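You operate a simulated robot arm through the tools that you are given. There is no shell and no other tool. Be economical: measure what you need, move in short steps, check, and stop when the job is done.

The job below is to be done with a simulated two-armed robot. You get a single attempt, and the scene is never put back.

## Task
Take the plum pan and put it on the green tray. Put the medium red cup on the long counter top away on the steel-topped counter. Put the small yellow cup in the inside of the blue tub. Lift the wooden flap open. The order is free. Set down upright: medium red cup, small yellow cup.

Only the result counts: the job must be done as asked and must still hold three seconds after the hand-in. Knocking over, shifting, dropping, spilling or breaking anything else fails it.

## Robot
Two 7-joint arms with two-finger parallel grippers on one trunk, on a base that drives. Base frame: it is fixed to the floor where the robot stands at the start and does not move with it; the origin is under the middle of the robot, x ahead of it, y to its left, z up. Lengths are in m, angles in rad, forces in N, time in s.
The left shoulder is at the start at [0.069, 0.182, 1.111], the right one opposite. Places, roughly: green tray (34x22x3 cm) [0.5, -0.3, 0.2]; inside of the blue tub (30x23 cm) [0.72, 0.08, 0.88]; medium red cup (9x9x10 cm) [-2.1, 1.4, 0.9]; plum pan [0.5, 0, 1]; small yellow cup (6x6x7 cm) [-2, 1.4, 0.9]; steel-topped counter [-2.2, 5.2, 0.9]; wooden flap [-1.9, 1.8, 0.7]. Payload 3.91 kg a hand.
The tool frame of a hand sits at the grasp point between the pads (the TCP): z along the fingers, y along the line on which they close. The tips reach 0.03 m beyond it. Largest opening 0.11 m; finger width 0.02, thickness 0.01; the body of the gripper, 0.048 by 0.112 m, starts 0.055 m behind the TCP.
Orientation is that of the tool frame in the base frame, as a unit quaternion [w, x, y, z]. With the fingers straight down and closing along the base's y, the tool's x points along the base's -x, its y along +y and its z along -z.

## Interface
- The arms move only by the tool servo_tool. It takes "left_rows", "right_rows" or both (then of equal length, played together; a hand with none holds still); each is a list of rows, each a list of 7 numbers: the shift along the tool's x, y, z in m, then the turn, a rotation vector about the tool's x, y, z in degrees, then the gripper command, from -1 (fully open) to 1 (shut), values between in proportion. In form: [[tx, ty, tz, ax, ay, az, jaw], ...]. A call has 1 to 8 rows; each row shifts and turns the commanded pose from where the row before left it, along the tool's axes as they then stand. A row lasts 0.2 s, in which the tool goes at most 0.05 m and 0.15 rad; a call with a longer step from one row to the next is refused whole, and so is a gripper value outside its range. Where a pose cannot be reached the arm comes as near as it can. A force on the tool above 40 N (or 10 N above the force at the start of the call, whichever is more), or a blocked arm, ends the call early, and 0.2 s more pass. Each finger travels about 0.072 m/s and halts on what it meets, pressing with about 28 N; the grip force reading is that of the motor and also rises with nothing between the fingers. The clock runs only during rows and for 0.2 s after the last one: add rows that do not move to give the fingers time. The reply holds the time, the measured pose of the TCP, the force on the tool along the base axes, the opening and the grip force, in the units named above and with some noise, with the torque about the TCP (base axes, N m) and any sound that the robot's microphone picked up, and new pictures: "views" is both (left out), scene, wrist or none (wrist: the cameras of the hands that moved).
- Cameras (640 x 400 px; columns grow to the right, rows downward): "scene" is now at [0.2142, 0.0055, 1.3017]; the picture's right is [-0.09, -1.00, 0.00], its down [-0.60, 0.05, -0.80] and it looks along [0.80, -0.07, -0.60] (base axes); focal length 214 px, centre (320, 200). "left" rides on the left gripper at [0.072, -0.017, -0.103] in its tool frame; the picture's right is [0.23, 0.97, 0.00], its down [-0.76, 0.18, -0.62] and it looks along [-0.61, 0.14, 0.78] (tool axes); focal length 222 px, centre (320, 200). "right" rides on the right gripper at [0.072, 0.017, -0.103] in its tool frame; the picture's right is [-0.23, 0.97, 0.00], its down [-0.76, -0.18, -0.62] and it looks along [-0.61, -0.14, 0.78] (tool axes); focal length 222 px, centre (320, 200). There is no depth. A picture from a camera that has moved, and an enlarged one, comes with that camera's place and axes in the base frame and with its lens. The place of the scene camera against the robot may be out by one fixed shift of up to 0.018 m in any direction.
- slide_trunk(by): slides the trunk up (or, below 0, down) by that many m; the arms and the scene camera ride with it, the base frame stays. It gives what a move gives, with no picture.
- base_move(legs): drives the robot by 1 to 6 legs, each [ahead, left, turn to the left] in m, m and rad, along the robot's own axes; the way and the turn of a leg run together, so that a leg with both is an arc; at most 1.5 m and 3.142 rad a leg. The arms and the cameras ride along, it lands a little off, and it stops where it bumps. It gives what a move gives, and a new picture of the scene camera.
- pan_tilt(pan, tilt): turns the head with the scene camera to pan (to the left, within 1.396 rad either way) and tilt (down, from -0.506 to 1.204), counted from straight ahead of the robot. It gives what a move gives, and a new picture of the scene camera.
- close_up(camera, box): a new picture of the part [left, top, right, bottom] of that camera's present view, enlarged. It takes no simulated time.
- close_job(): hands the job in; it is judged then, once.

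Go step by step. Nothing tells you exact positions but the pictures and the camera data: compare them with the known pose of the tool, close in by small moves and look again before you grip or let go. The budget is 165 turns and 260 pictures, counting those below and the enlarged ones. Unless the task says otherwise, let go and move clear before handing in, and close with one line.

The tools are called after ">>>" by a JSON object that holds its "api" and its "payload". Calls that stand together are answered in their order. servo_tool: Moves the arms, as the interface text tells. Its arguments: {"type":"object","properties":{"left_rows":{"type":"array","items":{"type":"array","items":{"type":"number"}}},"right_rows":{"type":"array","items":{"type":"array","items":{"type":"number"}}},"views":{"type":"string","enum":["both","scene","wrist","none"]}},"required":[]} The other tools are called the same way: slide_trunk (by) slides the trunk up or down; base_move (legs) drives the base; pan_tilt (pan, tilt) turns the head that bears the scene camera; close_up (camera, box) takes an enlarged picture of a part of a camera's view; close_job () hands the job in.

At the start:

```text
time_s: 0.0
left_eef_pos: [0.3595, 0.0676, 1.2156]
left_tcp_rot: [-0.001, 0.0, 1.0, -0.001]
left_wrist_force: [0.2, 0.6, -0.6]
left_wrist_torque: [0.02, -0.04, 0.0]
left_gripper_width: 0.1099
left_gripper_force: 0.0
right_eef_pos: [0.3545, -0.2465, 1.1645]
right_tcp_rot: [0.0, 0.0, 1.0, 0.0]
right_wrist_force: [1.1, -0.2, 0.6]
right_wrist_torque: [-0.02, -0.01, 0.0]
right_gripper_width: 0.11
right_gripper_force: 0.1
trunk travel left (down, up): [-0.375, 0.139]
robot x, y, heading: [0.0022, 0.0001, 0.002]
head pan, tilt: [-0.091, 0.644]
```

scene: 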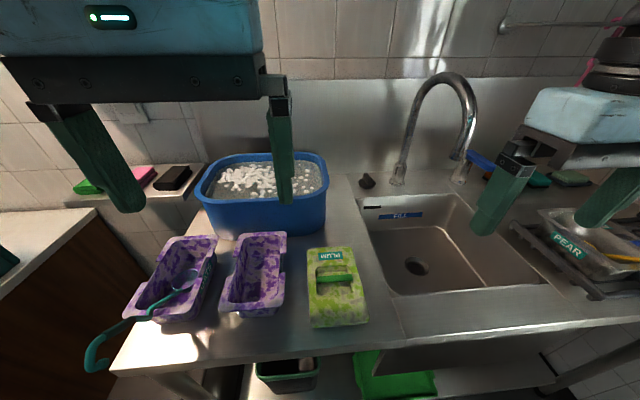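
right: 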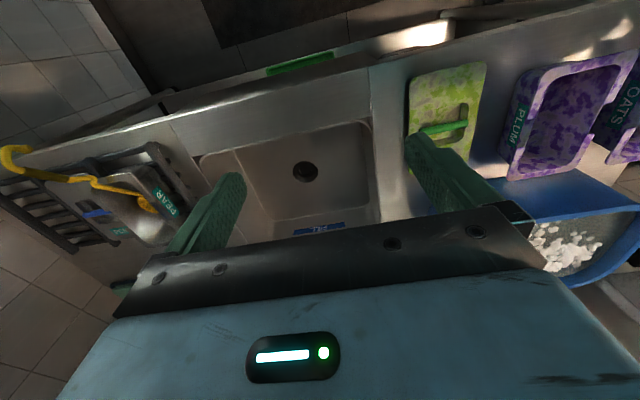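
left: 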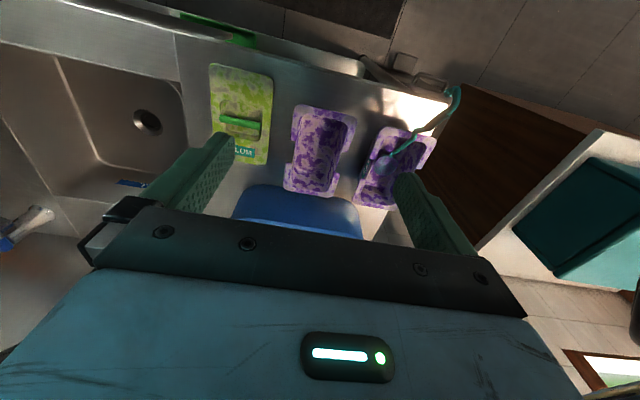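

I see a counter with two purple pans, a green lidded item, a blue tub, and a green tray on the lower shelf. I'll enlarge to read the labels first.

>>> {"api": "close_up", "payload": {"camera": "right", "box": [400, 40, 640, 190]}}

>>> {"api": "close_up", "payload": {"camera": "scene", "box": [100, 220, 420, 400]}}

>>> {"api": "close_up", "payload": {"camera": "left", "box": [180, 50, 480, 240]}}

```text
2.67 times, centred on (520, 115) of right
camera zoom: at [0.282, -0.2309, 1.2679], right [0.23, 0.97, 0.0], down [0.76, -0.18, 0.62], along [0.61, -0.14, -0.78], focal length 592 px, centre (-213, 427)
```

zoom: 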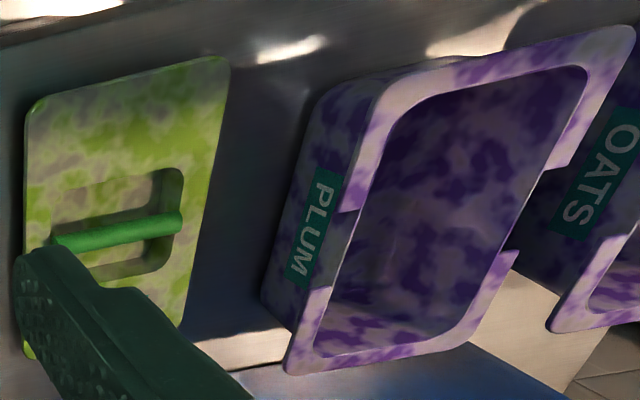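

```text
2.00 times, centred on (260, 310) of scene
camera zoom: at [0.2142, 0.0055, 1.3017], right [-0.09, -1.0, 0.0], down [-0.6, 0.05, -0.8], along [0.8, -0.07, -0.6], focal length 429 px, centre (440, -20)
```

zoom: 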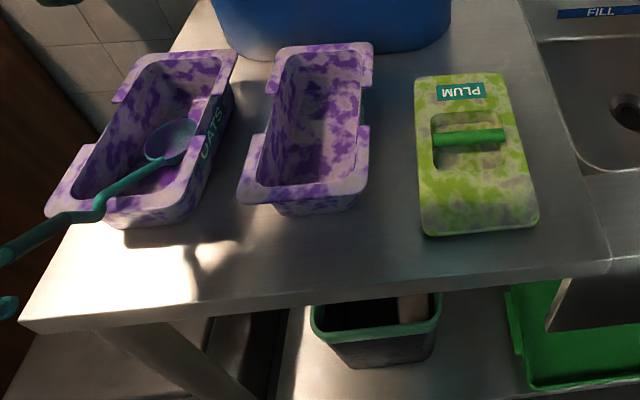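

```text
2.11 times, centred on (330, 145) of left
camera zoom: at [0.2871, 0.0516, 1.3191], right [-0.23, 0.97, 0.0], down [0.76, 0.18, 0.62], along [0.61, 0.14, -0.78], focal length 468 px, centre (299, 316)
```

zoom: 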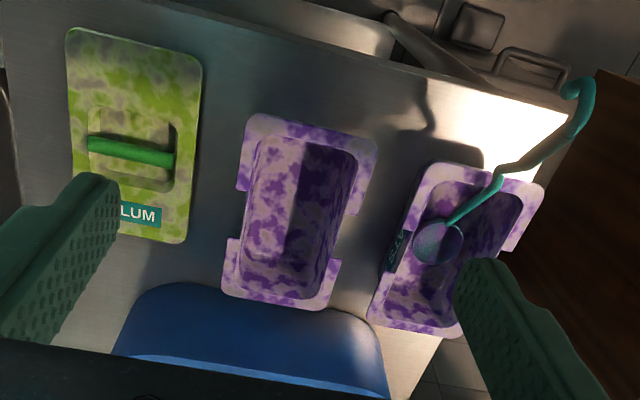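

The plum pan is the middle purple one, with its rim at about [0.47, 0.095, 0.97]. It has notched sides that the left hand can straddle. I'll bring the left hand over it with a forward tilt and look.

>>> {"api": "servo_tool", "payload": {"left_rows": [[-0.04, 0.01, 0.02, 0, 0, 0, -1], [-0.04, 0.01, 0.02, 0, -8, 0, -1], [-0.03, 0.01, 0.02, 0, -8, 0, -1], [0, 0, 0, 0, -8, 0, -1], [0, 0, 0, 0, 0, 0, -1]]}}

```text
time_s: 1.2
left_eef_pos: [0.4715, 0.0983, 1.1611]
left_tcp_rot: [0.209, 0.001, 0.978, -0.001]
left_wrist_force: [0.5, 0.4, -1.1]
left_wrist_torque: [-0.01, 0.0, -0.03]
left_gripper_width: 0.1101
left_gripper_force: 0.0
right_eef_pos: [0.355, -0.2474, 1.1641]
right_tcp_rot: [0.001, 0.0, 1.0, 0.0]
right_wrist_force: [-0.7, -0.3, -0.3]
right_wrist_torque: [-0.02, 0.0, 0.01]
right_gripper_width: 0.1099
right_gripper_force: 0.1
trunk travel left (down, up): [-0.375, 0.139]
robot x, y, heading: [0.0006, -0.0008, -0.002]
head pan, tilt: [-0.091, 0.644]
camera scene: at [0.2145, 0.0056, 1.3016], right [-0.09, -1.0, 0.0], down [-0.6, 0.05, -0.8], along [0.8, -0.07, -0.6], focal length 214 px, centre (320, 200)
camera left: at [0.3639, 0.0813, 1.2254], right [-0.21, 0.97, -0.09], down [0.44, 0.18, 0.88], along [0.87, 0.14, -0.47], focal length 222 px, centre (320, 200)
```

scene: 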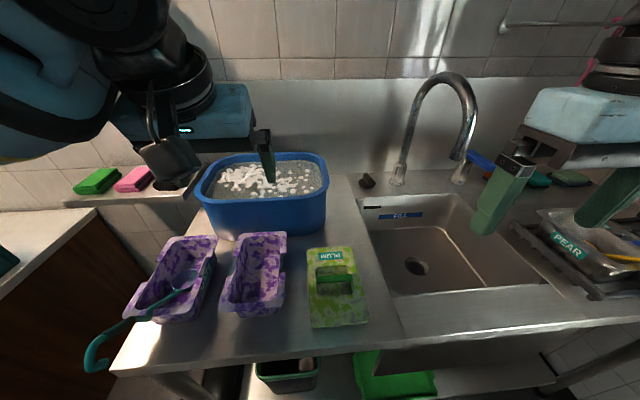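
left: 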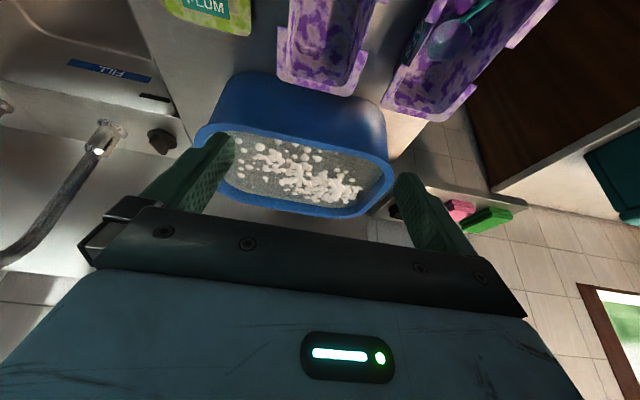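

Triangulating again puts the pan centre at about [0.468, 0.088], with the notches at x 0.447–0.491. I'll lower the hand partway and check the alignment.

>>> {"api": "servo_tool", "payload": {"left_rows": [[0.017, -0.004, 0.038, 0, 0, 0, -1], [0.017, -0.003, 0.038, 0, 0, 0, -1], [0.017, -0.003, 0.038, 0, 0, 0, -1], [0.003, 0, 0.012, 0, 0, 0, -1], [0, 0, 0, 0, 0, 0, -1]]}}

```text
time_s: 2.4
left_eef_pos: [0.4733, 0.0871, 1.0223]
left_tcp_rot: [0.208, 0.0, 0.978, 0.001]
left_wrist_force: [0.6, -0.8, 0.1]
left_wrist_torque: [-0.01, 0.0, -0.02]
left_gripper_width: 0.1097
left_gripper_force: 0.1
right_eef_pos: [0.3539, -0.2483, 1.1654]
right_tcp_rot: [0.0, 0.0, 1.0, 0.0]
right_wrist_force: [0.1, -0.5, -0.3]
right_wrist_torque: [0.02, 0.01, 0.02]
right_gripper_width: 0.1101
right_gripper_force: 0.1
trunk travel left (down, up): [-0.375, 0.139]
robot x, y, heading: [0.0013, 0.004, -0.0]
head pan, tilt: [-0.091, 0.644]
camera scene: at [0.2142, 0.0055, 1.3017], right [-0.09, -1.0, 0.0], down [-0.6, 0.05, -0.8], along [0.8, -0.07, -0.6], focal length 214 px, centre (320, 200)
camera left: at [0.3651, 0.0699, 1.0876], right [-0.21, 0.97, -0.09], down [0.44, 0.18, 0.88], along [0.87, 0.14, -0.47], focal length 222 px, centre (320, 200)
```

scene: 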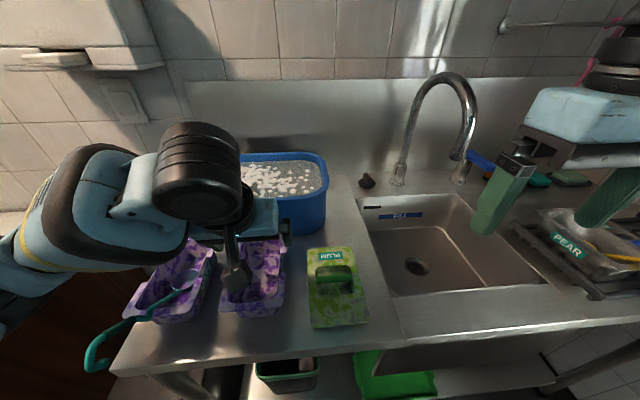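
left: 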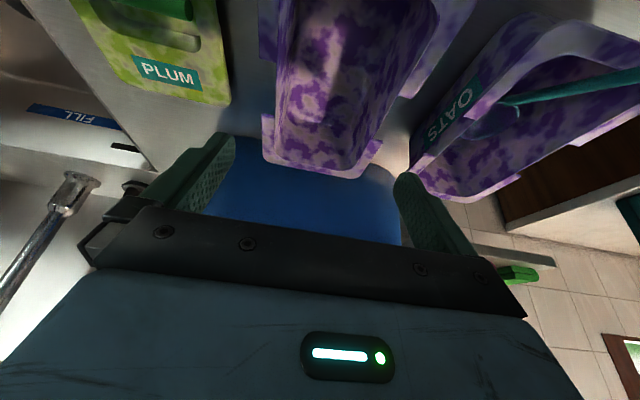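

The hand is centred across the pan in y. I'll lower it the rest of the way with the fingers open, then check.

>>> {"api": "servo_tool", "payload": {"left_rows": [[0.009, 0.001, 0.024, 0, 0, 0, -1], [0.01, 0, 0.024, 0, 0, 0, -1], [0.009, 0, 0.022, 0, 0, 0, -1], [0, 0, 0, 0, 0, 0, -1]]}}

>>> {"api": "close_up", "payload": {"camera": "left", "box": [180, 0, 460, 175]}}

```text
time_s: 3.4
left_eef_pos: [0.4768, 0.0895, 0.9485]
left_tcp_rot: [0.208, 0.0, 0.978, 0.0]
left_wrist_force: [-0.4, -0.8, -0.8]
left_wrist_torque: [-0.02, -0.01, 0.02]
left_gripper_width: 0.1102
left_gripper_force: 0.1
right_eef_pos: [0.3542, -0.2474, 1.1648]
right_tcp_rot: [0.0, 0.0, 1.0, 0.0]
right_wrist_force: [-0.2, -0.6, -0.1]
right_wrist_torque: [0.0, -0.03, 0.01]
right_gripper_width: 0.11
right_gripper_force: 0.2
trunk travel left (down, up): [-0.375, 0.139]
robot x, y, heading: [-0.0006, -0.0005, -0.001]
head pan, tilt: [-0.091, 0.644]
camera scene: at [0.2141, 0.0054, 1.3017], right [-0.09, -1.0, 0.0], down [-0.6, 0.05, -0.8], along [0.8, -0.07, -0.6], focal length 214 px, centre (320, 200)
camera left: at [0.3684, 0.0737, 1.0127], right [-0.21, 0.97, -0.09], down [0.44, 0.18, 0.88], along [0.87, 0.14, -0.47], focal length 222 px, centre (320, 200)
```

scene: 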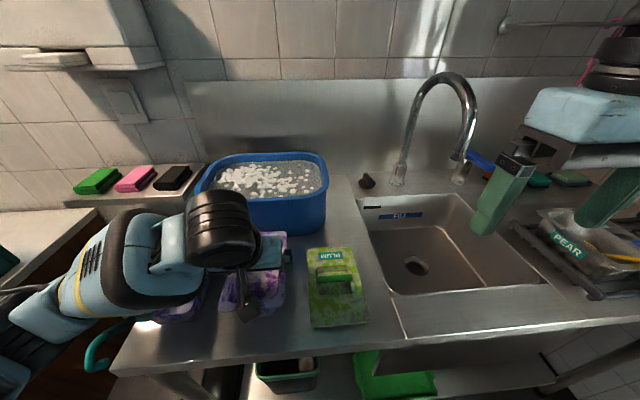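
left: 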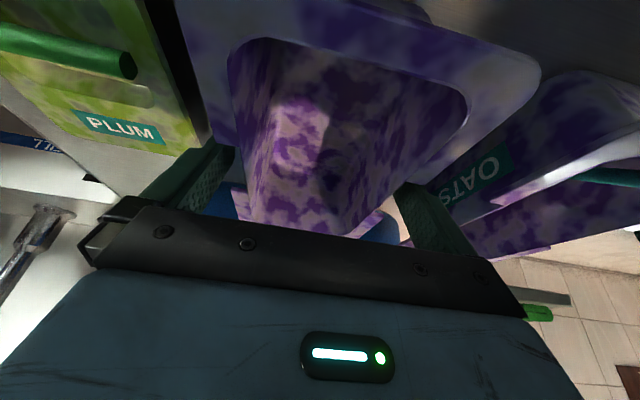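

```text
2.29 times, centred on (320, 88) of left
camera zoom: at [0.3684, 0.0737, 1.0127], right [-0.21, 0.97, -0.09], down [0.44, 0.18, 0.88], along [0.87, 0.14, -0.47], focal length 508 px, centre (320, 457)
```

zoom: 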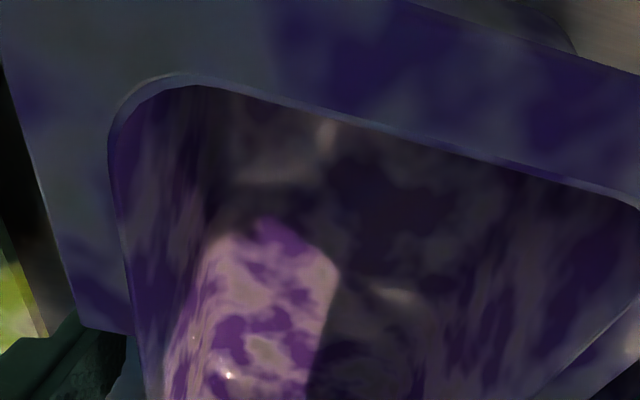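

The fingers sit beside the notches and nothing is touching. I'll close and watch the width.

>>> {"api": "servo_tool", "payload": {"left_rows": [[0, 0, 0, 0, 0, 0, 1], [0, 0, 0, 0, 0, 0, 1], [0, 0, 0, 0, 0, 0, 1], [0, 0, 0, 0, 0, 0, 1]], "views": "wrist"}}

```text
time_s: 4.4
left_eef_pos: [0.4761, 0.0905, 0.9466]
left_tcp_rot: [0.208, 0.0, 0.978, 0.0]
left_wrist_force: [0.5, -0.4, 0.1]
left_wrist_torque: [-0.08, -0.07, 0.02]
left_gripper_width: 0.0855
left_gripper_force: 28.0
right_eef_pos: [0.3539, -0.2475, 1.1642]
right_tcp_rot: [0.0, 0.0, 1.0, 0.0]
right_wrist_force: [0.3, 0.1, -0.2]
right_wrist_torque: [0.03, 0.0, 0.0]
right_gripper_width: 0.1101
right_gripper_force: 0.2
trunk travel left (down, up): [-0.375, 0.139]
robot x, y, heading: [-0.0003, -0.0001, 0.006]
head pan, tilt: [-0.091, 0.644]
camera left: at [0.3684, 0.0738, 1.0128], right [-0.21, 0.97, -0.09], down [0.44, 0.18, 0.88], along [0.87, 0.14, -0.47], focal length 222 px, centre (320, 200)
```

left: 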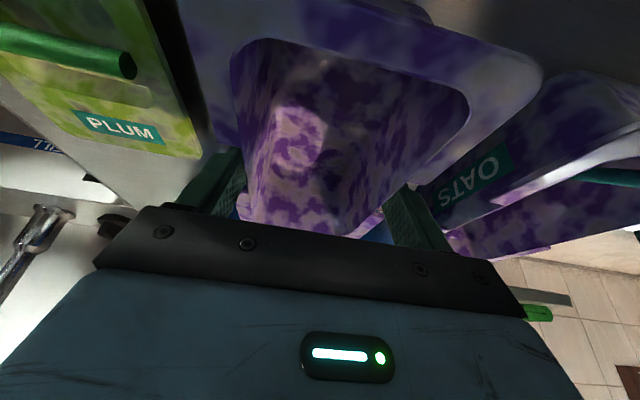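

Gripped at 8.55 cm. Next I'll lift it straight up.

>>> {"api": "servo_tool", "payload": {"left_rows": [[-0.008, 0, -0.018, 0, 0, 0, 1], [-0.016, 0, -0.036, 0, 0, 0, 1], [-0.018, 0, -0.04, 0, 0, 0, 1], [-0.018, 0, -0.04, 0, 0, 0, 1], [0, 0, 0, 0, 0, 0, 1]]}}

```text
time_s: 5.6
left_eef_pos: [0.4768, 0.0885, 1.0947]
left_tcp_rot: [0.207, 0.001, 0.978, 0.0]
left_wrist_force: [0.3, -0.4, -1.5]
left_wrist_torque: [-0.02, 0.01, 0.03]
left_gripper_width: 0.0856
left_gripper_force: 28.7
right_eef_pos: [0.3545, -0.2468, 1.1643]
right_tcp_rot: [0.0, 0.0, 1.0, 0.0]
right_wrist_force: [0.7, -0.1, 0.7]
right_wrist_torque: [0.01, 0.0, 0.04]
right_gripper_width: 0.1102
right_gripper_force: 0.0
trunk travel left (down, up): [-0.375, 0.139]
robot x, y, heading: [-0.0014, 0.0012, 0.001]
head pan, tilt: [-0.091, 0.644]
camera scene: at [0.2147, 0.0058, 1.3016], right [-0.09, -1.0, 0.0], down [-0.6, 0.05, -0.8], along [0.8, -0.07, -0.6], focal length 214 px, centre (320, 200)
camera left: at [0.3696, 0.0713, 1.1607], right [-0.21, 0.97, -0.09], down [0.44, 0.18, 0.88], along [0.87, 0.14, -0.47], focal length 222 px, centre (320, 200)
```

scene: 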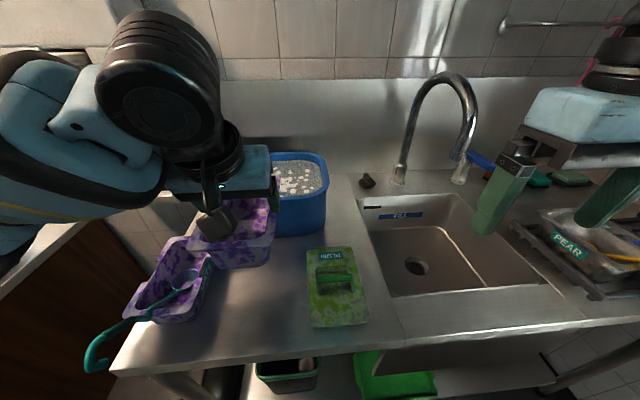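
left: 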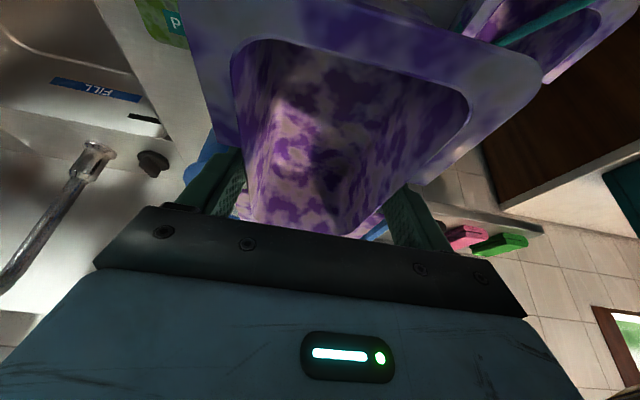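

The pan is held and level. I'll back away and shift right to line up with the tray below, then tilt the head to look under the counter.

>>> {"api": "base_move", "payload": {"legs": [[-0.5, 0, 0], [0, -0.38, 0]]}}

>>> {"api": "slide_trunk", "payload": {"by": -0.37}}

>>> {"api": "pan_tilt", "payload": {"pan": 0, "tilt": 0.6}}

```text
time_s: 11.9
left_eef_pos: [-0.0275, -0.2836, 1.094]
left_tcp_rot: [0.208, -0.001, 0.978, 0.001]
left_wrist_force: [-0.3, -0.5, -0.7]
left_wrist_torque: [0.01, -0.02, -0.02]
left_gripper_width: 0.0855
left_gripper_force: 27.9
right_eef_pos: [-0.1504, -0.6172, 1.165]
right_tcp_rot: [0.001, -0.001, 1.0, 0.001]
right_wrist_force: [0.3, -0.2, -0.6]
right_wrist_torque: [0.01, -0.02, 0.01]
right_gripper_width: 0.1103
right_gripper_force: 0.0
trunk travel left (down, up): [-0.375, 0.139]
robot x, y, heading: [-0.5049, -0.3732, 0.002]
head pan, tilt: [-0.091, 0.644]
stopped in leg 2: the robot was blocked; the commanded pose is now the measured one
camera scene: at [-0.2907, -0.3646, 1.3016], right [-0.09, -1.0, 0.0], down [-0.6, 0.05, -0.8], along [0.8, -0.07, -0.6], focal length 214 px, centre (320, 200)
```

scene: 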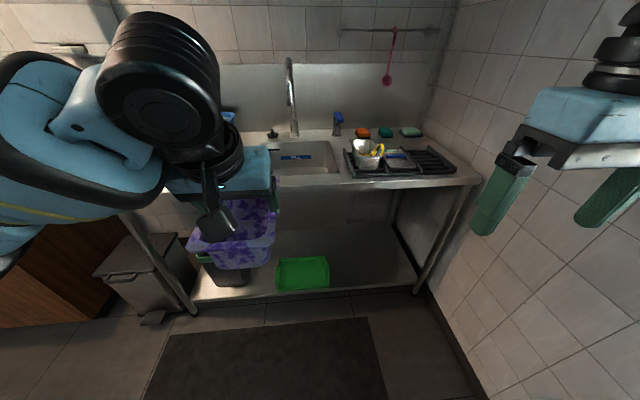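

```text
time_s: 15.5
left_eef_pos: [-0.0275, -0.2815, 0.725]
left_tcp_rot: [0.208, 0.0, 0.978, 0.0]
left_wrist_force: [-0.4, -0.2, -2.1]
left_wrist_torque: [-0.01, 0.01, 0.02]
left_gripper_width: 0.0853
left_gripper_force: 28.2
right_eef_pos: [-0.1509, -0.6179, 0.794]
right_tcp_rot: [0.001, 0.0, 1.0, 0.0]
right_wrist_force: [0.7, 0.0, 0.6]
right_wrist_torque: [0.01, -0.04, 0.04]
right_gripper_width: 0.11
right_gripper_force: 0.0
trunk travel left (down, up): [-0.005, 0.509]
robot x, y, heading: [-0.504, -0.371, -0.001]
head pan, tilt: [-0.091, 0.644]
```

```text
time_s: 16.1
left_eef_pos: [-0.0282, -0.2815, 0.7257]
left_tcp_rot: [0.208, 0.0, 0.978, 0.0]
left_wrist_force: [0.7, -0.3, -2.7]
left_wrist_torque: [-0.01, 0.03, 0.01]
left_gripper_width: 0.0854
left_gripper_force: 27.9
right_eef_pos: [-0.1499, -0.6174, 0.7943]
right_tcp_rot: [-0.001, 0.0, 1.0, 0.0]
right_wrist_force: [1.3, 0.4, -0.4]
right_wrist_torque: [-0.01, 0.01, -0.01]
right_gripper_width: 0.1102
right_gripper_force: 0.0
trunk travel left (down, up): [-0.005, 0.509]
robot x, y, heading: [-0.5049, -0.3682, 0.001]
head pan, tilt: [0.0, 0.6]
camera scene: at [-0.1679, -0.3563, 0.9159], right [0.0, -1.0, 0.0], down [-0.57, 0.0, -0.82], along [0.82, 0.0, -0.57], focal length 214 px, centre (320, 200)
```

scene: 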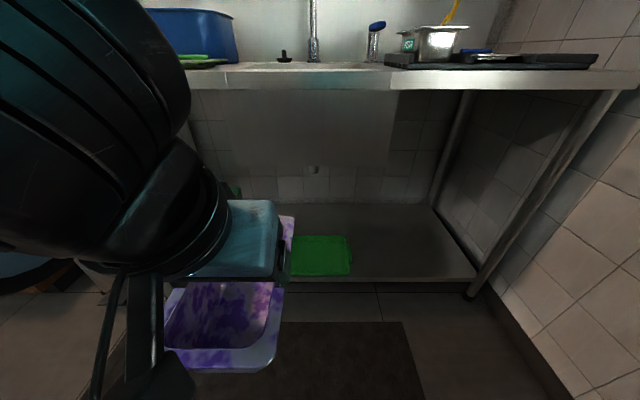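

The tray lies on the lower shelf at about x 0.35–0.57, y −0.48 to −0.14. I'm still well clear of the counter, so I'll lower the arm here to test the low reach.

>>> {"api": "servo_tool", "payload": {"left_rows": [[0.0107, 0, 0.0412, 0, 0, 0, 1], [0.0107, 0, 0.0412, 0, 0, 0, 1], [0.0107, 0, 0.0412, 0, 0, 0, 1], [0.0107, 0, 0.0412, 0, 0, 0, 1], [0.0107, 0, 0.0412, 0, 0, 0, 1], [0.0107, 0, 0.0412, 0, 0, 0, 1], [0.0107, 0, 0.0412, 0, 0, 0, 1], [0, 0, 0, 0, 0, 0, 1]]}}

```text
time_s: 17.9
left_eef_pos: [0.0226, -0.2823, 0.4313]
left_tcp_rot: [0.207, 0.0, 0.978, 0.0]
left_wrist_force: [-0.1, 0.2, -1.7]
left_wrist_torque: [0.0, 0.04, 0.01]
left_gripper_width: 0.0856
left_gripper_force: 28.7
right_eef_pos: [-0.1511, -0.6168, 0.7942]
right_tcp_rot: [-0.001, 0.0, 1.0, 0.0]
right_wrist_force: [0.6, -0.3, 0.1]
right_wrist_torque: [-0.01, 0.0, -0.01]
right_gripper_width: 0.11
right_gripper_force: 0.1
trunk travel left (down, up): [-0.005, 0.509]
robot x, y, heading: [-0.5062, -0.3704, -0.001]
head pan, tilt: [0.0, 0.6]
camera scene: at [-0.1679, -0.3562, 0.9159], right [0.0, -1.0, 0.0], down [-0.57, 0.0, -0.82], along [0.82, 0.0, -0.57], focal length 214 px, centre (320, 200)
camera left: at [-0.0856, -0.2988, 0.4978], right [-0.21, 0.97, -0.09], down [0.44, 0.18, 0.88], along [0.87, 0.14, -0.47], focal length 222 px, centre (320, 200)
```

scene: 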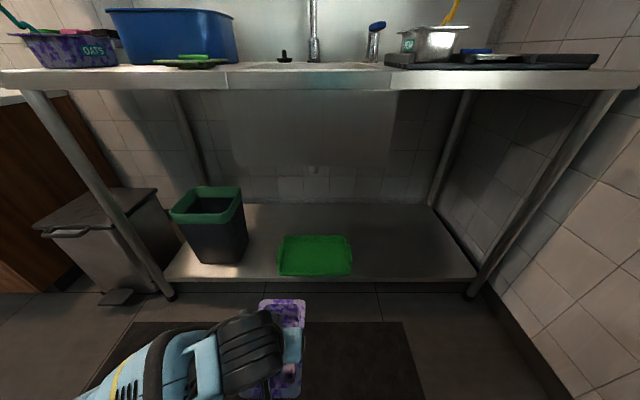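
left: 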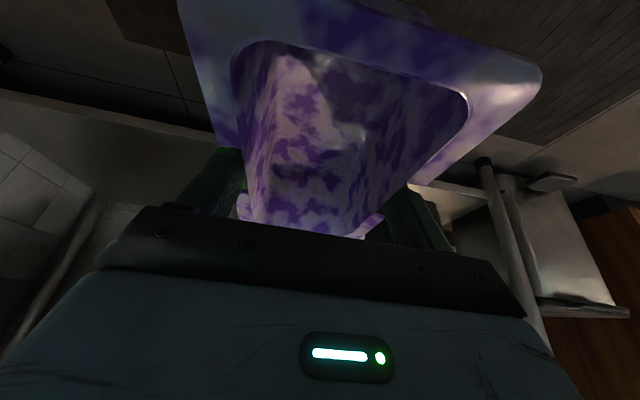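

Comparing three views, the tray spans x 0.40–0.63, y −0.49 to −0.18, with its rim at z≈0.14. I'll test the reach at working height in free space before driving in.

>>> {"api": "servo_tool", "payload": {"left_rows": [[0.0055, 0, 0.037, 0, 0, 0, 1], [0.0055, 0, 0.037, 0, 0, 0, 1], [0.0055, 0, 0.037, 0, 0, 0, 1], [0.0055, 0, 0.037, 0, 0, 0, 1], [0.0055, 0, 0.037, 0, 0, 0, 1], [0, 0, 0, 0, 0, 0, 1]], "views": "scene"}}

```text
time_s: 19.3
left_eef_pos: [0.0693, -0.28, 0.2501]
left_tcp_rot: [0.208, 0.0, 0.978, 0.0]
left_wrist_force: [0.0, -0.2, -1.2]
left_wrist_torque: [-0.01, 0.0, 0.0]
left_gripper_width: 0.0857
left_gripper_force: 28.4
right_eef_pos: [-0.1512, -0.617, 0.7943]
right_tcp_rot: [0.0, 0.0, 1.0, 0.0]
right_wrist_force: [0.0, 0.6, 0.4]
right_wrist_torque: [0.0, -0.03, 0.01]
right_gripper_width: 0.1098
right_gripper_force: 0.0
trunk travel left (down, up): [-0.005, 0.509]
robot x, y, heading: [-0.505, -0.3724, -0.006]
head pan, tilt: [0.0, 0.6]
camera scene: at [-0.1679, -0.3562, 0.9159], right [0.0, -1.0, 0.0], down [-0.57, 0.0, -0.82], along [0.82, 0.0, -0.57], focal length 214 px, centre (320, 200)
```

scene: 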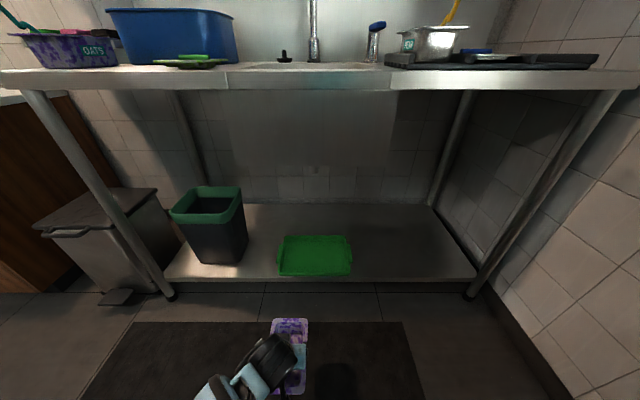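

Reach is good. I'll pull the right hand back for clearance, shift the pan right by 5 cm, and then drive in partway.

>>> {"api": "servo_tool", "payload": {"left_rows": [[0, -0.018, 0, 0, 0, 0, 1], [0, -0.018, 0, 0, 0, 0, 1], [0, -0.018, 0, 0, 0, 0, 1], [0, 0, 0, 0, 0, 0, 1]], "right_rows": [[0.035, 0.01, 0, 0, 0, 0, -1], [0.035, 0.01, 0, 0, 0, 0, -1], [0.035, 0.01, 0, 0, 0, 0, -1], [0, 0, 0, 0, 0, 0, -1]], "views": "none"}}

>>> {"api": "base_move", "payload": {"legs": [[0.27, 0, 0]]}}

```text
time_s: 20.0
left_eef_pos: [0.0706, -0.3186, 0.2509]
left_tcp_rot: [0.208, 0.0, 0.978, 0.001]
left_wrist_force: [-0.2, 0.2, -2.2]
left_wrist_torque: [0.02, -0.01, -0.01]
left_gripper_width: 0.0854
left_gripper_force: 28.4
right_eef_pos: [-0.2177, -0.5965, 0.796]
right_tcp_rot: [0.012, 0.013, 1.0, -0.003]
right_wrist_force: [3.3, -21.7, 13.6]
right_wrist_torque: [0.56, 0.28, -0.05]
right_gripper_width: 0.0994
right_gripper_force: 0.1
trunk travel left (down, up): [-0.005, 0.509]
robot x, y, heading: [-0.5037, -0.369, 0.005]
head pan, tilt: [0.0, 0.6]
stopped in row 3 (right hand): the force on the tool passed its limit at 104 N (the readings are from after the stop); the commanded pose is now the measured one
```

```text
time_s: 21.9
left_eef_pos: [0.342, -0.3172, 0.2516]
left_tcp_rot: [0.208, -0.002, 0.978, 0.001]
left_wrist_force: [-0.1, 0.5, -1.6]
left_wrist_torque: [0.02, 0.02, 0.02]
left_gripper_width: 0.0856
left_gripper_force: 27.6
right_eef_pos: [0.054, -0.5959, 0.7964]
right_tcp_rot: [0.012, 0.013, 1.0, -0.001]
right_wrist_force: [19.6, -23.3, 21.3]
right_wrist_torque: [0.97, 0.19, -0.97]
right_gripper_width: 0.0981
right_gripper_force: 0.2
trunk travel left (down, up): [-0.005, 0.509]
robot x, y, heading: [-0.2347, -0.3715, 0.003]
head pan, tilt: [0.0, 0.6]
camera scene: at [0.1042, -0.355, 0.9159], right [0.0, -1.0, 0.0], down [-0.57, 0.0, -0.82], along [0.82, 0.0, -0.57], focal length 214 px, centre (320, 200)
```

scene: 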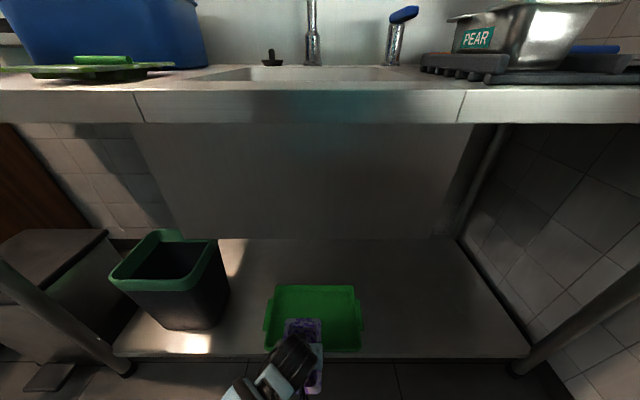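

The right hand brushed the robot's own body, so I'll free it outward. The tray centre measures about [0.503, −0.334], so I'll drive in another 12 cm.

>>> {"api": "servo_tool", "payload": {"right_rows": [[-0.01, -0.02, 0, 0, 0, 0, -1], [-0.015, -0.01, 0, 0, 0, 0, -1], [0, 0, 0, 0, 0, 0, -1]], "views": "none"}}

>>> {"api": "base_move", "payload": {"legs": [[0.12, 0, 0]]}}

```text
time_s: 22.7
left_eef_pos: [0.3423, -0.3172, 0.25]
left_tcp_rot: [0.208, -0.002, 0.978, 0.001]
left_wrist_force: [-0.5, 0.1, -2.0]
left_wrist_torque: [0.01, 0.03, 0.01]
left_gripper_width: 0.0856
left_gripper_force: 27.9
right_eef_pos: [0.0794, -0.627, 0.7967]
right_tcp_rot: [0.013, 0.012, 1.0, -0.002]
right_wrist_force: [0.0, 0.4, -0.6]
right_wrist_torque: [-0.01, 0.0, 0.0]
right_gripper_width: 0.1099
right_gripper_force: 0.1
trunk travel left (down, up): [-0.005, 0.509]
robot x, y, heading: [-0.2341, -0.3713, -0.0]
head pan, tilt: [0.0, 0.6]
```

```text
time_s: 24.0
left_eef_pos: [0.4618, -0.3163, 0.2509]
left_tcp_rot: [0.207, -0.003, 0.978, 0.002]
left_wrist_force: [0.0, 0.0, -2.3]
left_wrist_torque: [-0.03, 0.04, -0.01]
left_gripper_width: 0.0858
left_gripper_force: 27.5
right_eef_pos: [0.198, -0.6257, 0.7965]
right_tcp_rot: [0.013, 0.012, 1.0, -0.002]
right_wrist_force: [0.8, -0.2, 0.3]
right_wrist_torque: [0.01, 0.0, 0.0]
right_gripper_width: 0.1099
right_gripper_force: 0.1
trunk travel left (down, up): [-0.005, 0.509]
robot x, y, heading: [-0.1133, -0.3707, 0.005]
head pan, tilt: [0.0, 0.6]
camera scene: at [0.2242, -0.3544, 0.9159], right [0.0, -1.0, 0.0], down [-0.57, 0.0, -0.82], along [0.82, 0.0, -0.57], focal length 214 px, centre (320, 200)
```

scene: 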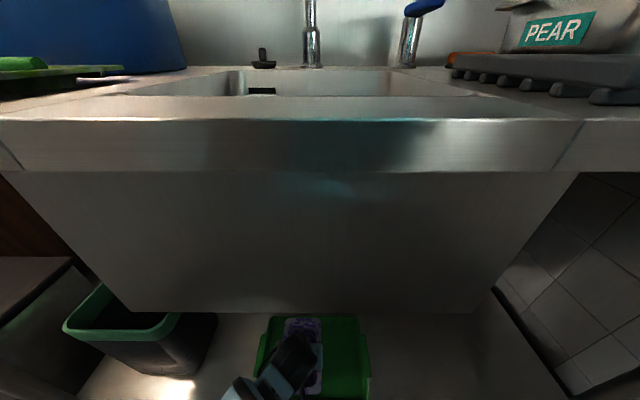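

The pan is almost over the tray. I'll lower it slightly first, away from the sink underside, and then reach forward 4.5 cm.

>>> {"api": "servo_tool", "payload": {"left_rows": [[0.01, -0.004, 0.0228, 0, 0, 0, 1], [0.01, -0.004, 0.0228, 0, 0, 0, 1], [-0.0137, -0.004, 0.0061, 0, 0, 0, 1], [-0.0137, 0, 0.0061, 0, 0, 0, 1], [-0.0137, 0, 0.0061, 0, 0, 0, 1], [0, 0, 0, 0, 0, 0, 1]]}}

>>> {"api": "pan_tilt", "payload": {"pan": 0, "tilt": 1.0}}

```text
time_s: 25.4
left_eef_pos: [0.5071, -0.3291, 0.2032]
left_tcp_rot: [0.209, -0.001, 0.978, 0.0]
left_wrist_force: [-4.0, -0.4, 12.8]
left_wrist_torque: [0.01, 0.04, 0.0]
left_gripper_width: 0.0852
left_gripper_force: 27.9
right_eef_pos: [0.1981, -0.626, 0.7972]
right_tcp_rot: [0.014, 0.012, 1.0, -0.002]
right_wrist_force: [-0.1, -0.2, -0.4]
right_wrist_torque: [0.0, 0.0, 0.01]
right_gripper_width: 0.11
right_gripper_force: 0.0
trunk travel left (down, up): [-0.005, 0.509]
robot x, y, heading: [-0.1142, -0.3674, 0.004]
head pan, tilt: [0.0, 0.6]
camera scene: at [0.2232, -0.3545, 0.9163], right [0.0, -1.0, 0.0], down [-0.56, 0.0, -0.83], along [0.83, 0.0, -0.56], focal length 214 px, centre (320, 200)
camera left: at [0.3994, -0.3459, 0.2686], right [-0.21, 0.97, -0.09], down [0.44, 0.18, 0.88], along [0.87, 0.14, -0.47], focal length 222 px, centre (320, 200)
```

scene: 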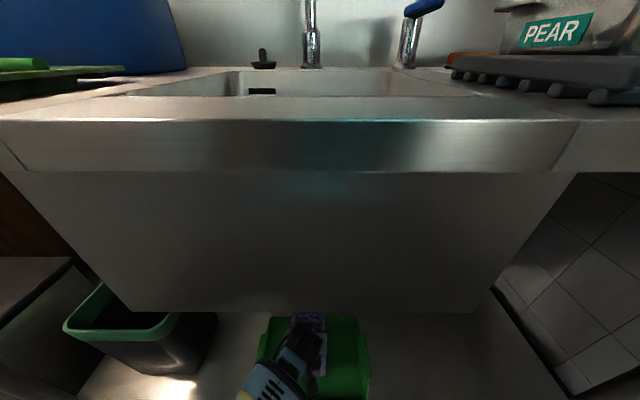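
left: 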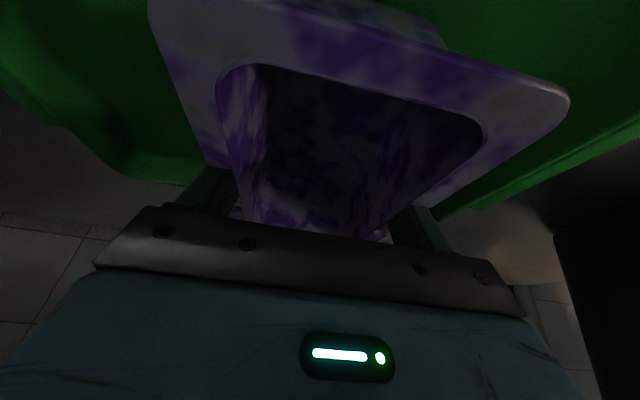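

```text
time_s: 26.2
left_eef_pos: [0.5068, -0.3275, 0.2036]
left_tcp_rot: [0.208, -0.002, 0.978, 0.0]
left_wrist_force: [1.5, -2.2, 10.4]
left_wrist_torque: [-0.03, 0.04, -0.03]
left_gripper_width: 0.0851
left_gripper_force: 27.5
right_eef_pos: [0.198, -0.6259, 0.7971]
right_tcp_rot: [0.014, 0.013, 1.0, -0.002]
right_wrist_force: [-0.7, 0.3, 0.6]
right_wrist_torque: [-0.01, -0.02, -0.01]
right_gripper_width: 0.1099
right_gripper_force: 0.1
trunk travel left (down, up): [-0.005, 0.509]
robot x, y, heading: [-0.1131, -0.3696, 0.0]
head pan, tilt: [0.0, 1.0]
camera scene: at [0.2047, -0.3546, 0.8843], right [0.0, -1.0, 0.0], down [-0.84, 0.0, -0.54], along [0.54, 0.0, -0.84], focal length 214 px, centre (320, 200)
```

scene: 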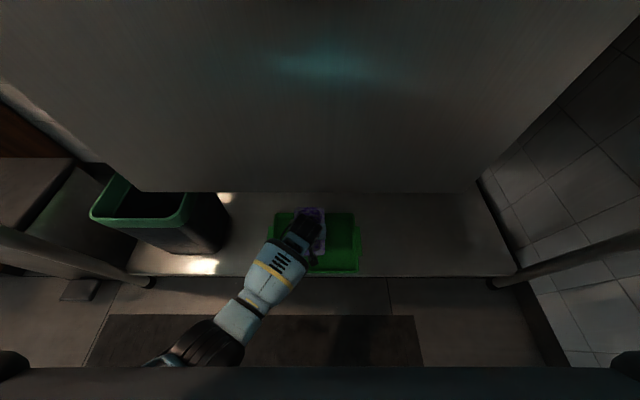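

The tool now reads about 11 N upward, so the pan is already touching the tray. I'll look closely before releasing.

>>> {"api": "close_up", "payload": {"camera": "scene", "box": [240, 190, 400, 290]}}

>>> {"api": "close_up", "payload": {"camera": "left", "box": [0, 0, 640, 270]}}

```text
4.00 times, centred on (320, 240) of scene
camera zoom: at [0.2047, -0.3546, 0.8843], right [0.0, -1.0, 0.0], down [-0.84, 0.0, -0.54], along [0.54, 0.0, -0.84], focal length 858 px, centre (320, 40)
```

zoom: 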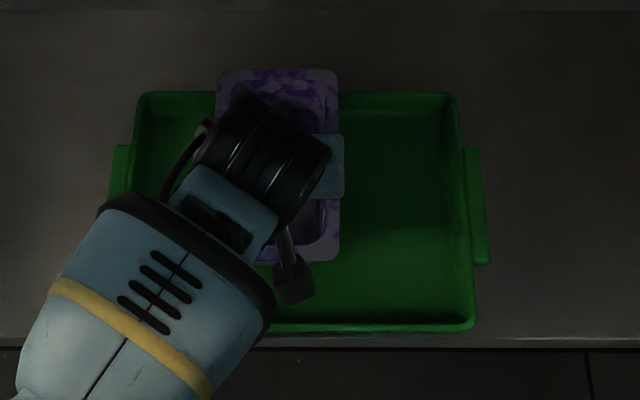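

```text
1.00 times, centred on (320, 135) of left (not enlarged: the box is as wide or as high as the picture)
camera zoom: at [0.3995, -0.3459, 0.2686], right [-0.21, 0.97, -0.09], down [0.44, 0.18, 0.88], along [0.87, 0.14, -0.47], focal length 222 px, centre (320, 265)
```

zoom: 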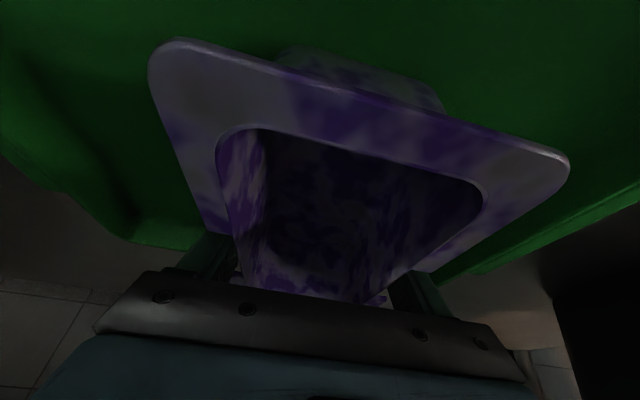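

The pan's far end sits on the tray's far rim, so it needs to come back about 4.5 cm. I'll raise it, bring it back, and check again.

>>> {"api": "servo_tool", "payload": {"left_rows": [[-0.0122, 0, -0.0274, 0, 0, 0, 1], [0.0137, -0.004, -0.0061, 0, 0, 0, 1], [0.0137, -0.004, -0.0061, 0, 0, 0, 1], [0.0137, -0.004, -0.0061, 0, 0, 0, 1], [0, 0, 0, 0, 0, 0, 1]], "views": "wrist"}}

>>> {"api": "close_up", "payload": {"camera": "scene", "box": [240, 190, 400, 290]}}

```text
time_s: 27.6
left_eef_pos: [0.4998, -0.3209, 0.2541]
left_tcp_rot: [0.24, -0.002, 0.971, 0.02]
left_wrist_force: [0.5, 0.3, -1.9]
left_wrist_torque: [0.01, 0.01, 0.02]
left_gripper_width: 0.0852
left_gripper_force: 27.8
right_eef_pos: [0.1987, -0.6259, 0.7974]
right_tcp_rot: [0.013, 0.012, 1.0, -0.002]
right_wrist_force: [0.0, 0.1, 0.0]
right_wrist_torque: [-0.01, 0.03, 0.0]
right_gripper_width: 0.11
right_gripper_force: 0.1
trunk travel left (down, up): [-0.005, 0.509]
robot x, y, heading: [-0.1145, -0.3668, 0.004]
head pan, tilt: [0.0, 1.0]
stopped in row 5 (left hand): the arm was blocked; the commanded pose is now the measured one
camera left: at [0.3873, -0.34, 0.3107], right [-0.21, 0.97, -0.07], down [0.38, 0.15, 0.91], along [0.9, 0.17, -0.4], focal length 222 px, centre (320, 200)
```

left: 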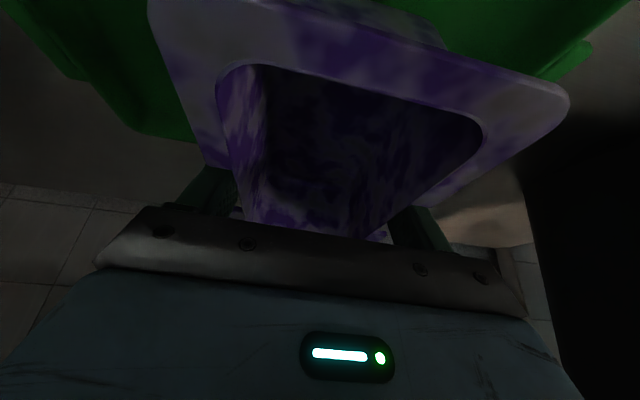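

```text
4.00 times, centred on (320, 240) of scene
camera zoom: at [0.2056, -0.3544, 0.8834], right [0.0, -1.0, 0.0], down [-0.84, 0.0, -0.54], along [0.54, 0.0, -0.84], focal length 858 px, centre (320, 40)
```

zoom: 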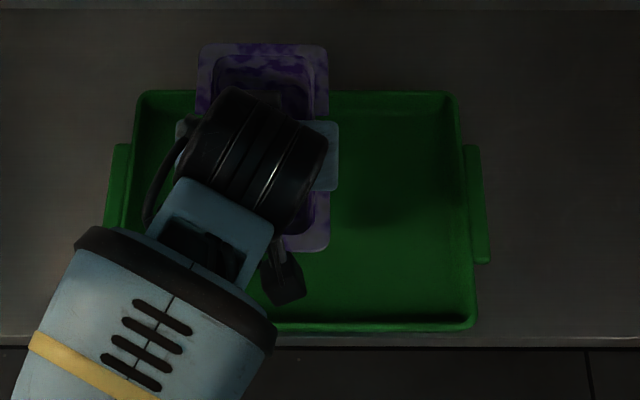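

The arm came up against a limit, so I'll back the base up by 4.5 cm instead and look again.

>>> {"api": "base_move", "payload": {"legs": [[-0.045, 0, 0]]}}

>>> {"api": "close_up", "payload": {"camera": "scene", "box": [240, 170, 400, 270]}}

```text
time_s: 28.5
left_eef_pos: [0.454, -0.3214, 0.2531]
left_tcp_rot: [0.24, -0.002, 0.971, 0.019]
left_wrist_force: [0.5, -0.7, -2.7]
left_wrist_torque: [0.0, -0.02, 0.01]
left_gripper_width: 0.0853
left_gripper_force: 28.0
right_eef_pos: [0.1529, -0.6264, 0.7973]
right_tcp_rot: [0.013, 0.012, 1.0, -0.001]
right_wrist_force: [0.4, -0.4, -0.3]
right_wrist_torque: [0.04, 0.02, 0.01]
right_gripper_width: 0.1098
right_gripper_force: 0.0
trunk travel left (down, up): [-0.005, 0.509]
robot x, y, heading: [-0.1595, -0.3656, 0.001]
head pan, tilt: [0.0, 1.0]
camera scene: at [0.1604, -0.3547, 0.884], right [0.0, -1.0, 0.0], down [-0.84, 0.0, -0.54], along [0.54, 0.0, -0.84], focal length 214 px, centre (320, 200)
```

scene: 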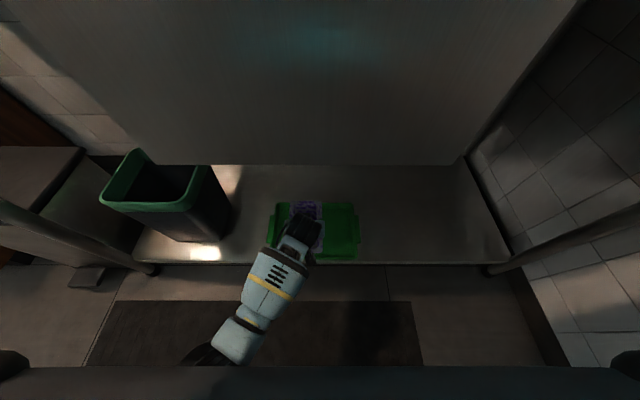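

```text
4.00 times, centred on (320, 220) of scene
camera zoom: at [0.1604, -0.3547, 0.884], right [0.0, -1.0, 0.0], down [-0.84, 0.0, -0.54], along [0.54, 0.0, -0.84], focal length 858 px, centre (320, 120)
```

zoom: 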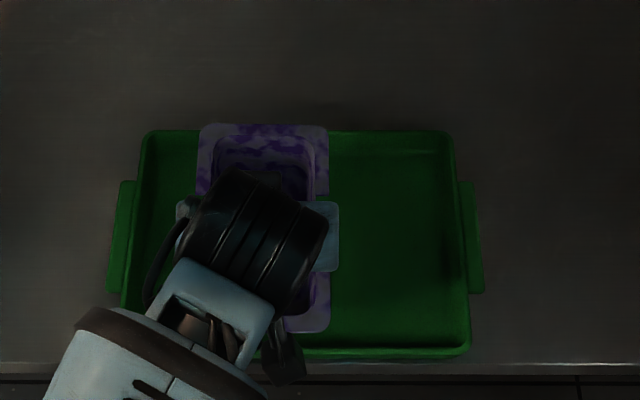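

The tray rim is at z≈0.165 with its centre at [0.499, −0.334]. I'll drive forward 3.5 cm, level the pan and lower it slowly until it touches.

>>> {"api": "base_move", "payload": {"legs": [[0.033, 0, 0]]}}

>>> {"api": "servo_tool", "payload": {"left_rows": [[0, -0.005, 0, 0, 3.7, 0, 1], [0.0065, -0.003, 0.0146, 0, 0, 0, 1], [0.0065, 0, 0.0146, 0, 0, 0, 1], [0, 0, 0, 0, 0, 0, 1]], "views": "wrist"}}

>>> {"api": "close_up", "payload": {"camera": "scene", "box": [240, 180, 400, 280]}}

```text
time_s: 29.4
left_eef_pos: [0.4869, -0.3203, 0.2527]
left_tcp_rot: [0.24, -0.001, 0.97, 0.019]
left_wrist_force: [0.6, 0.2, -1.7]
left_wrist_torque: [-0.01, 0.03, 0.02]
left_gripper_width: 0.0853
left_gripper_force: 28.3
right_eef_pos: [0.1872, -0.6258, 0.7979]
right_tcp_rot: [0.013, 0.013, 1.0, -0.002]
right_wrist_force: [0.0, 0.8, 0.4]
right_wrist_torque: [0.0, 0.0, -0.02]
right_gripper_width: 0.1099
right_gripper_force: 0.1
trunk travel left (down, up): [-0.005, 0.509]
robot x, y, heading: [-0.1232, -0.3705, 0.008]
head pan, tilt: [0.0, 1.0]
camera scene: at [0.1938, -0.3546, 0.8839], right [0.0, -1.0, 0.0], down [-0.84, 0.0, -0.54], along [0.54, 0.0, -0.84], focal length 214 px, centre (320, 200)
```

scene: 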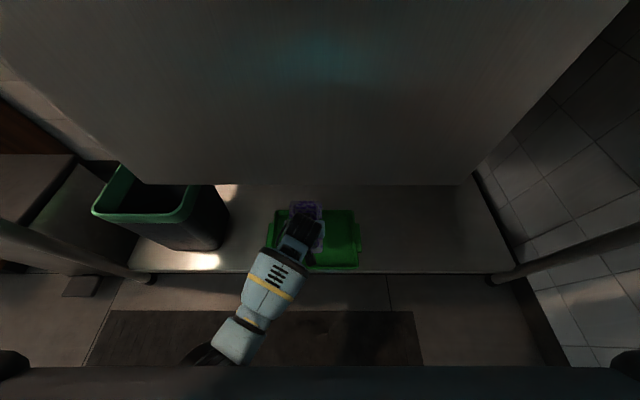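

```text
time_s: 30.4
left_eef_pos: [0.4917, -0.3165, 0.221]
left_tcp_rot: [0.212, -0.002, 0.977, 0.028]
left_wrist_force: [-0.1, -0.4, -1.6]
left_wrist_torque: [0.0, 0.01, 0.0]
left_gripper_width: 0.0851
left_gripper_force: 28.4
right_eef_pos: [0.1868, -0.6258, 0.7977]
right_tcp_rot: [0.014, 0.012, 1.0, -0.001]
right_wrist_force: [0.2, 0.8, -0.5]
right_wrist_torque: [0.02, 0.02, 0.02]
right_gripper_width: 0.11
right_gripper_force: 0.1
trunk travel left (down, up): [-0.005, 0.509]
robot x, y, heading: [-0.125, -0.371, 0.008]
head pan, tilt: [0.0, 1.0]
camera left: at [0.3838, -0.3386, 0.2845], right [-0.22, 0.97, -0.04], down [0.43, 0.14, 0.89], along [0.87, 0.18, -0.45], focal length 222 px, centre (320, 200)
```

left: 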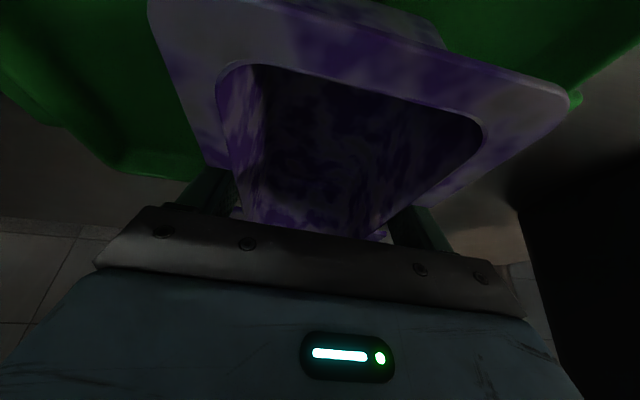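

```text
4.00 times, centred on (320, 230) of scene
camera zoom: at [0.1936, -0.3546, 0.884], right [0.0, -1.0, 0.0], down [-0.84, 0.0, -0.54], along [0.54, 0.0, -0.84], focal length 858 px, centre (320, 80)
```

zoom: 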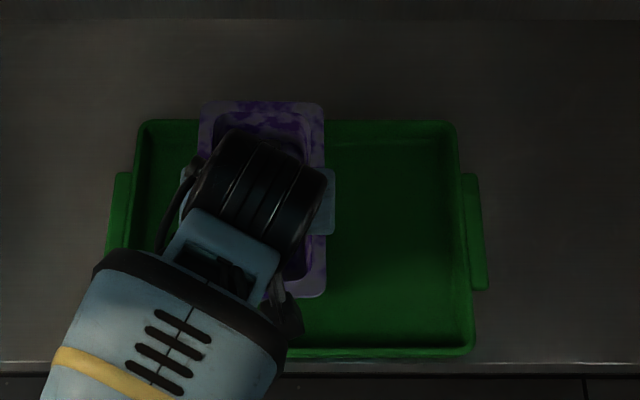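

The pan is inside the tray outline. I'll lower it in small steps until it makes contact.

>>> {"api": "servo_tool", "payload": {"left_rows": [[0.0041, -0.004, 0.0091, 0, 0, 0, 1], [0.005, 0, 0.0091, 0, 0, 0, 1], [0.005, 0, 0.0091, 0, 0, 0, 1], [0, 0, 0, 0, 0, 0, 1]], "views": "wrist"}}

>>> {"api": "close_up", "payload": {"camera": "scene", "box": [240, 180, 400, 280]}}

```text
time_s: 31.2
left_eef_pos: [0.4947, -0.3272, 0.1986]
left_tcp_rot: [0.219, -0.001, 0.976, 0.021]
left_wrist_force: [0.0, 0.7, 11.2]
left_wrist_torque: [0.38, 0.92, 0.01]
left_gripper_width: 0.0852
left_gripper_force: 28.4
right_eef_pos: [0.1852, -0.627, 0.7967]
right_tcp_rot: [0.014, 0.012, 1.0, -0.002]
right_wrist_force: [0.0, -0.3, 0.4]
right_wrist_torque: [0.05, -0.01, 0.03]
right_gripper_width: 0.11
right_gripper_force: 0.1
trunk travel left (down, up): [-0.005, 0.509]
robot x, y, heading: [-0.1227, -0.371, 0.006]
head pan, tilt: [0.0, 1.0]
stopped in row 4 (left hand): the force on the tool passed its limit at 50 N (the readings are from after the stop); the commanded pose is now the measured one
camera left: at [0.3852, -0.3479, 0.2614], right [-0.22, 0.97, -0.06], down [0.42, 0.15, 0.9], along [0.88, 0.17, -0.44], focal length 222 px, centre (320, 200)
```

left: 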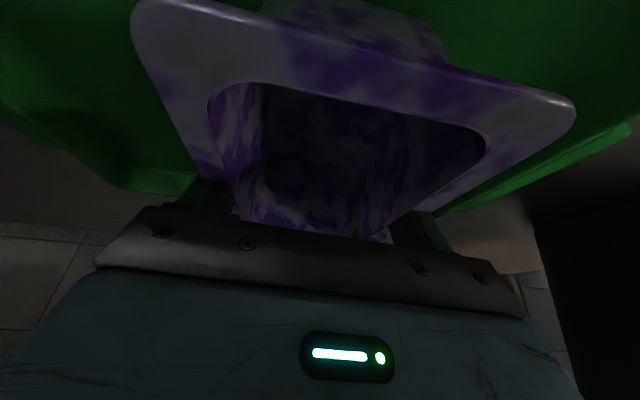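

```text
4.00 times, centred on (320, 230) of scene
camera zoom: at [0.1928, -0.3543, 0.8841], right [0.0, -1.0, 0.0], down [-0.84, 0.0, -0.54], along [0.54, 0.0, -0.84], focal length 858 px, centre (320, 80)
```

zoom: 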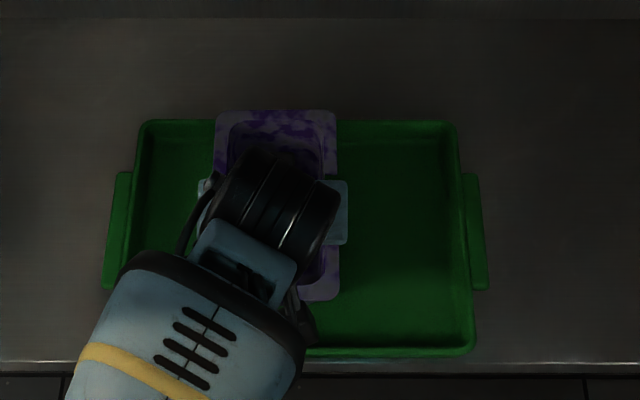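

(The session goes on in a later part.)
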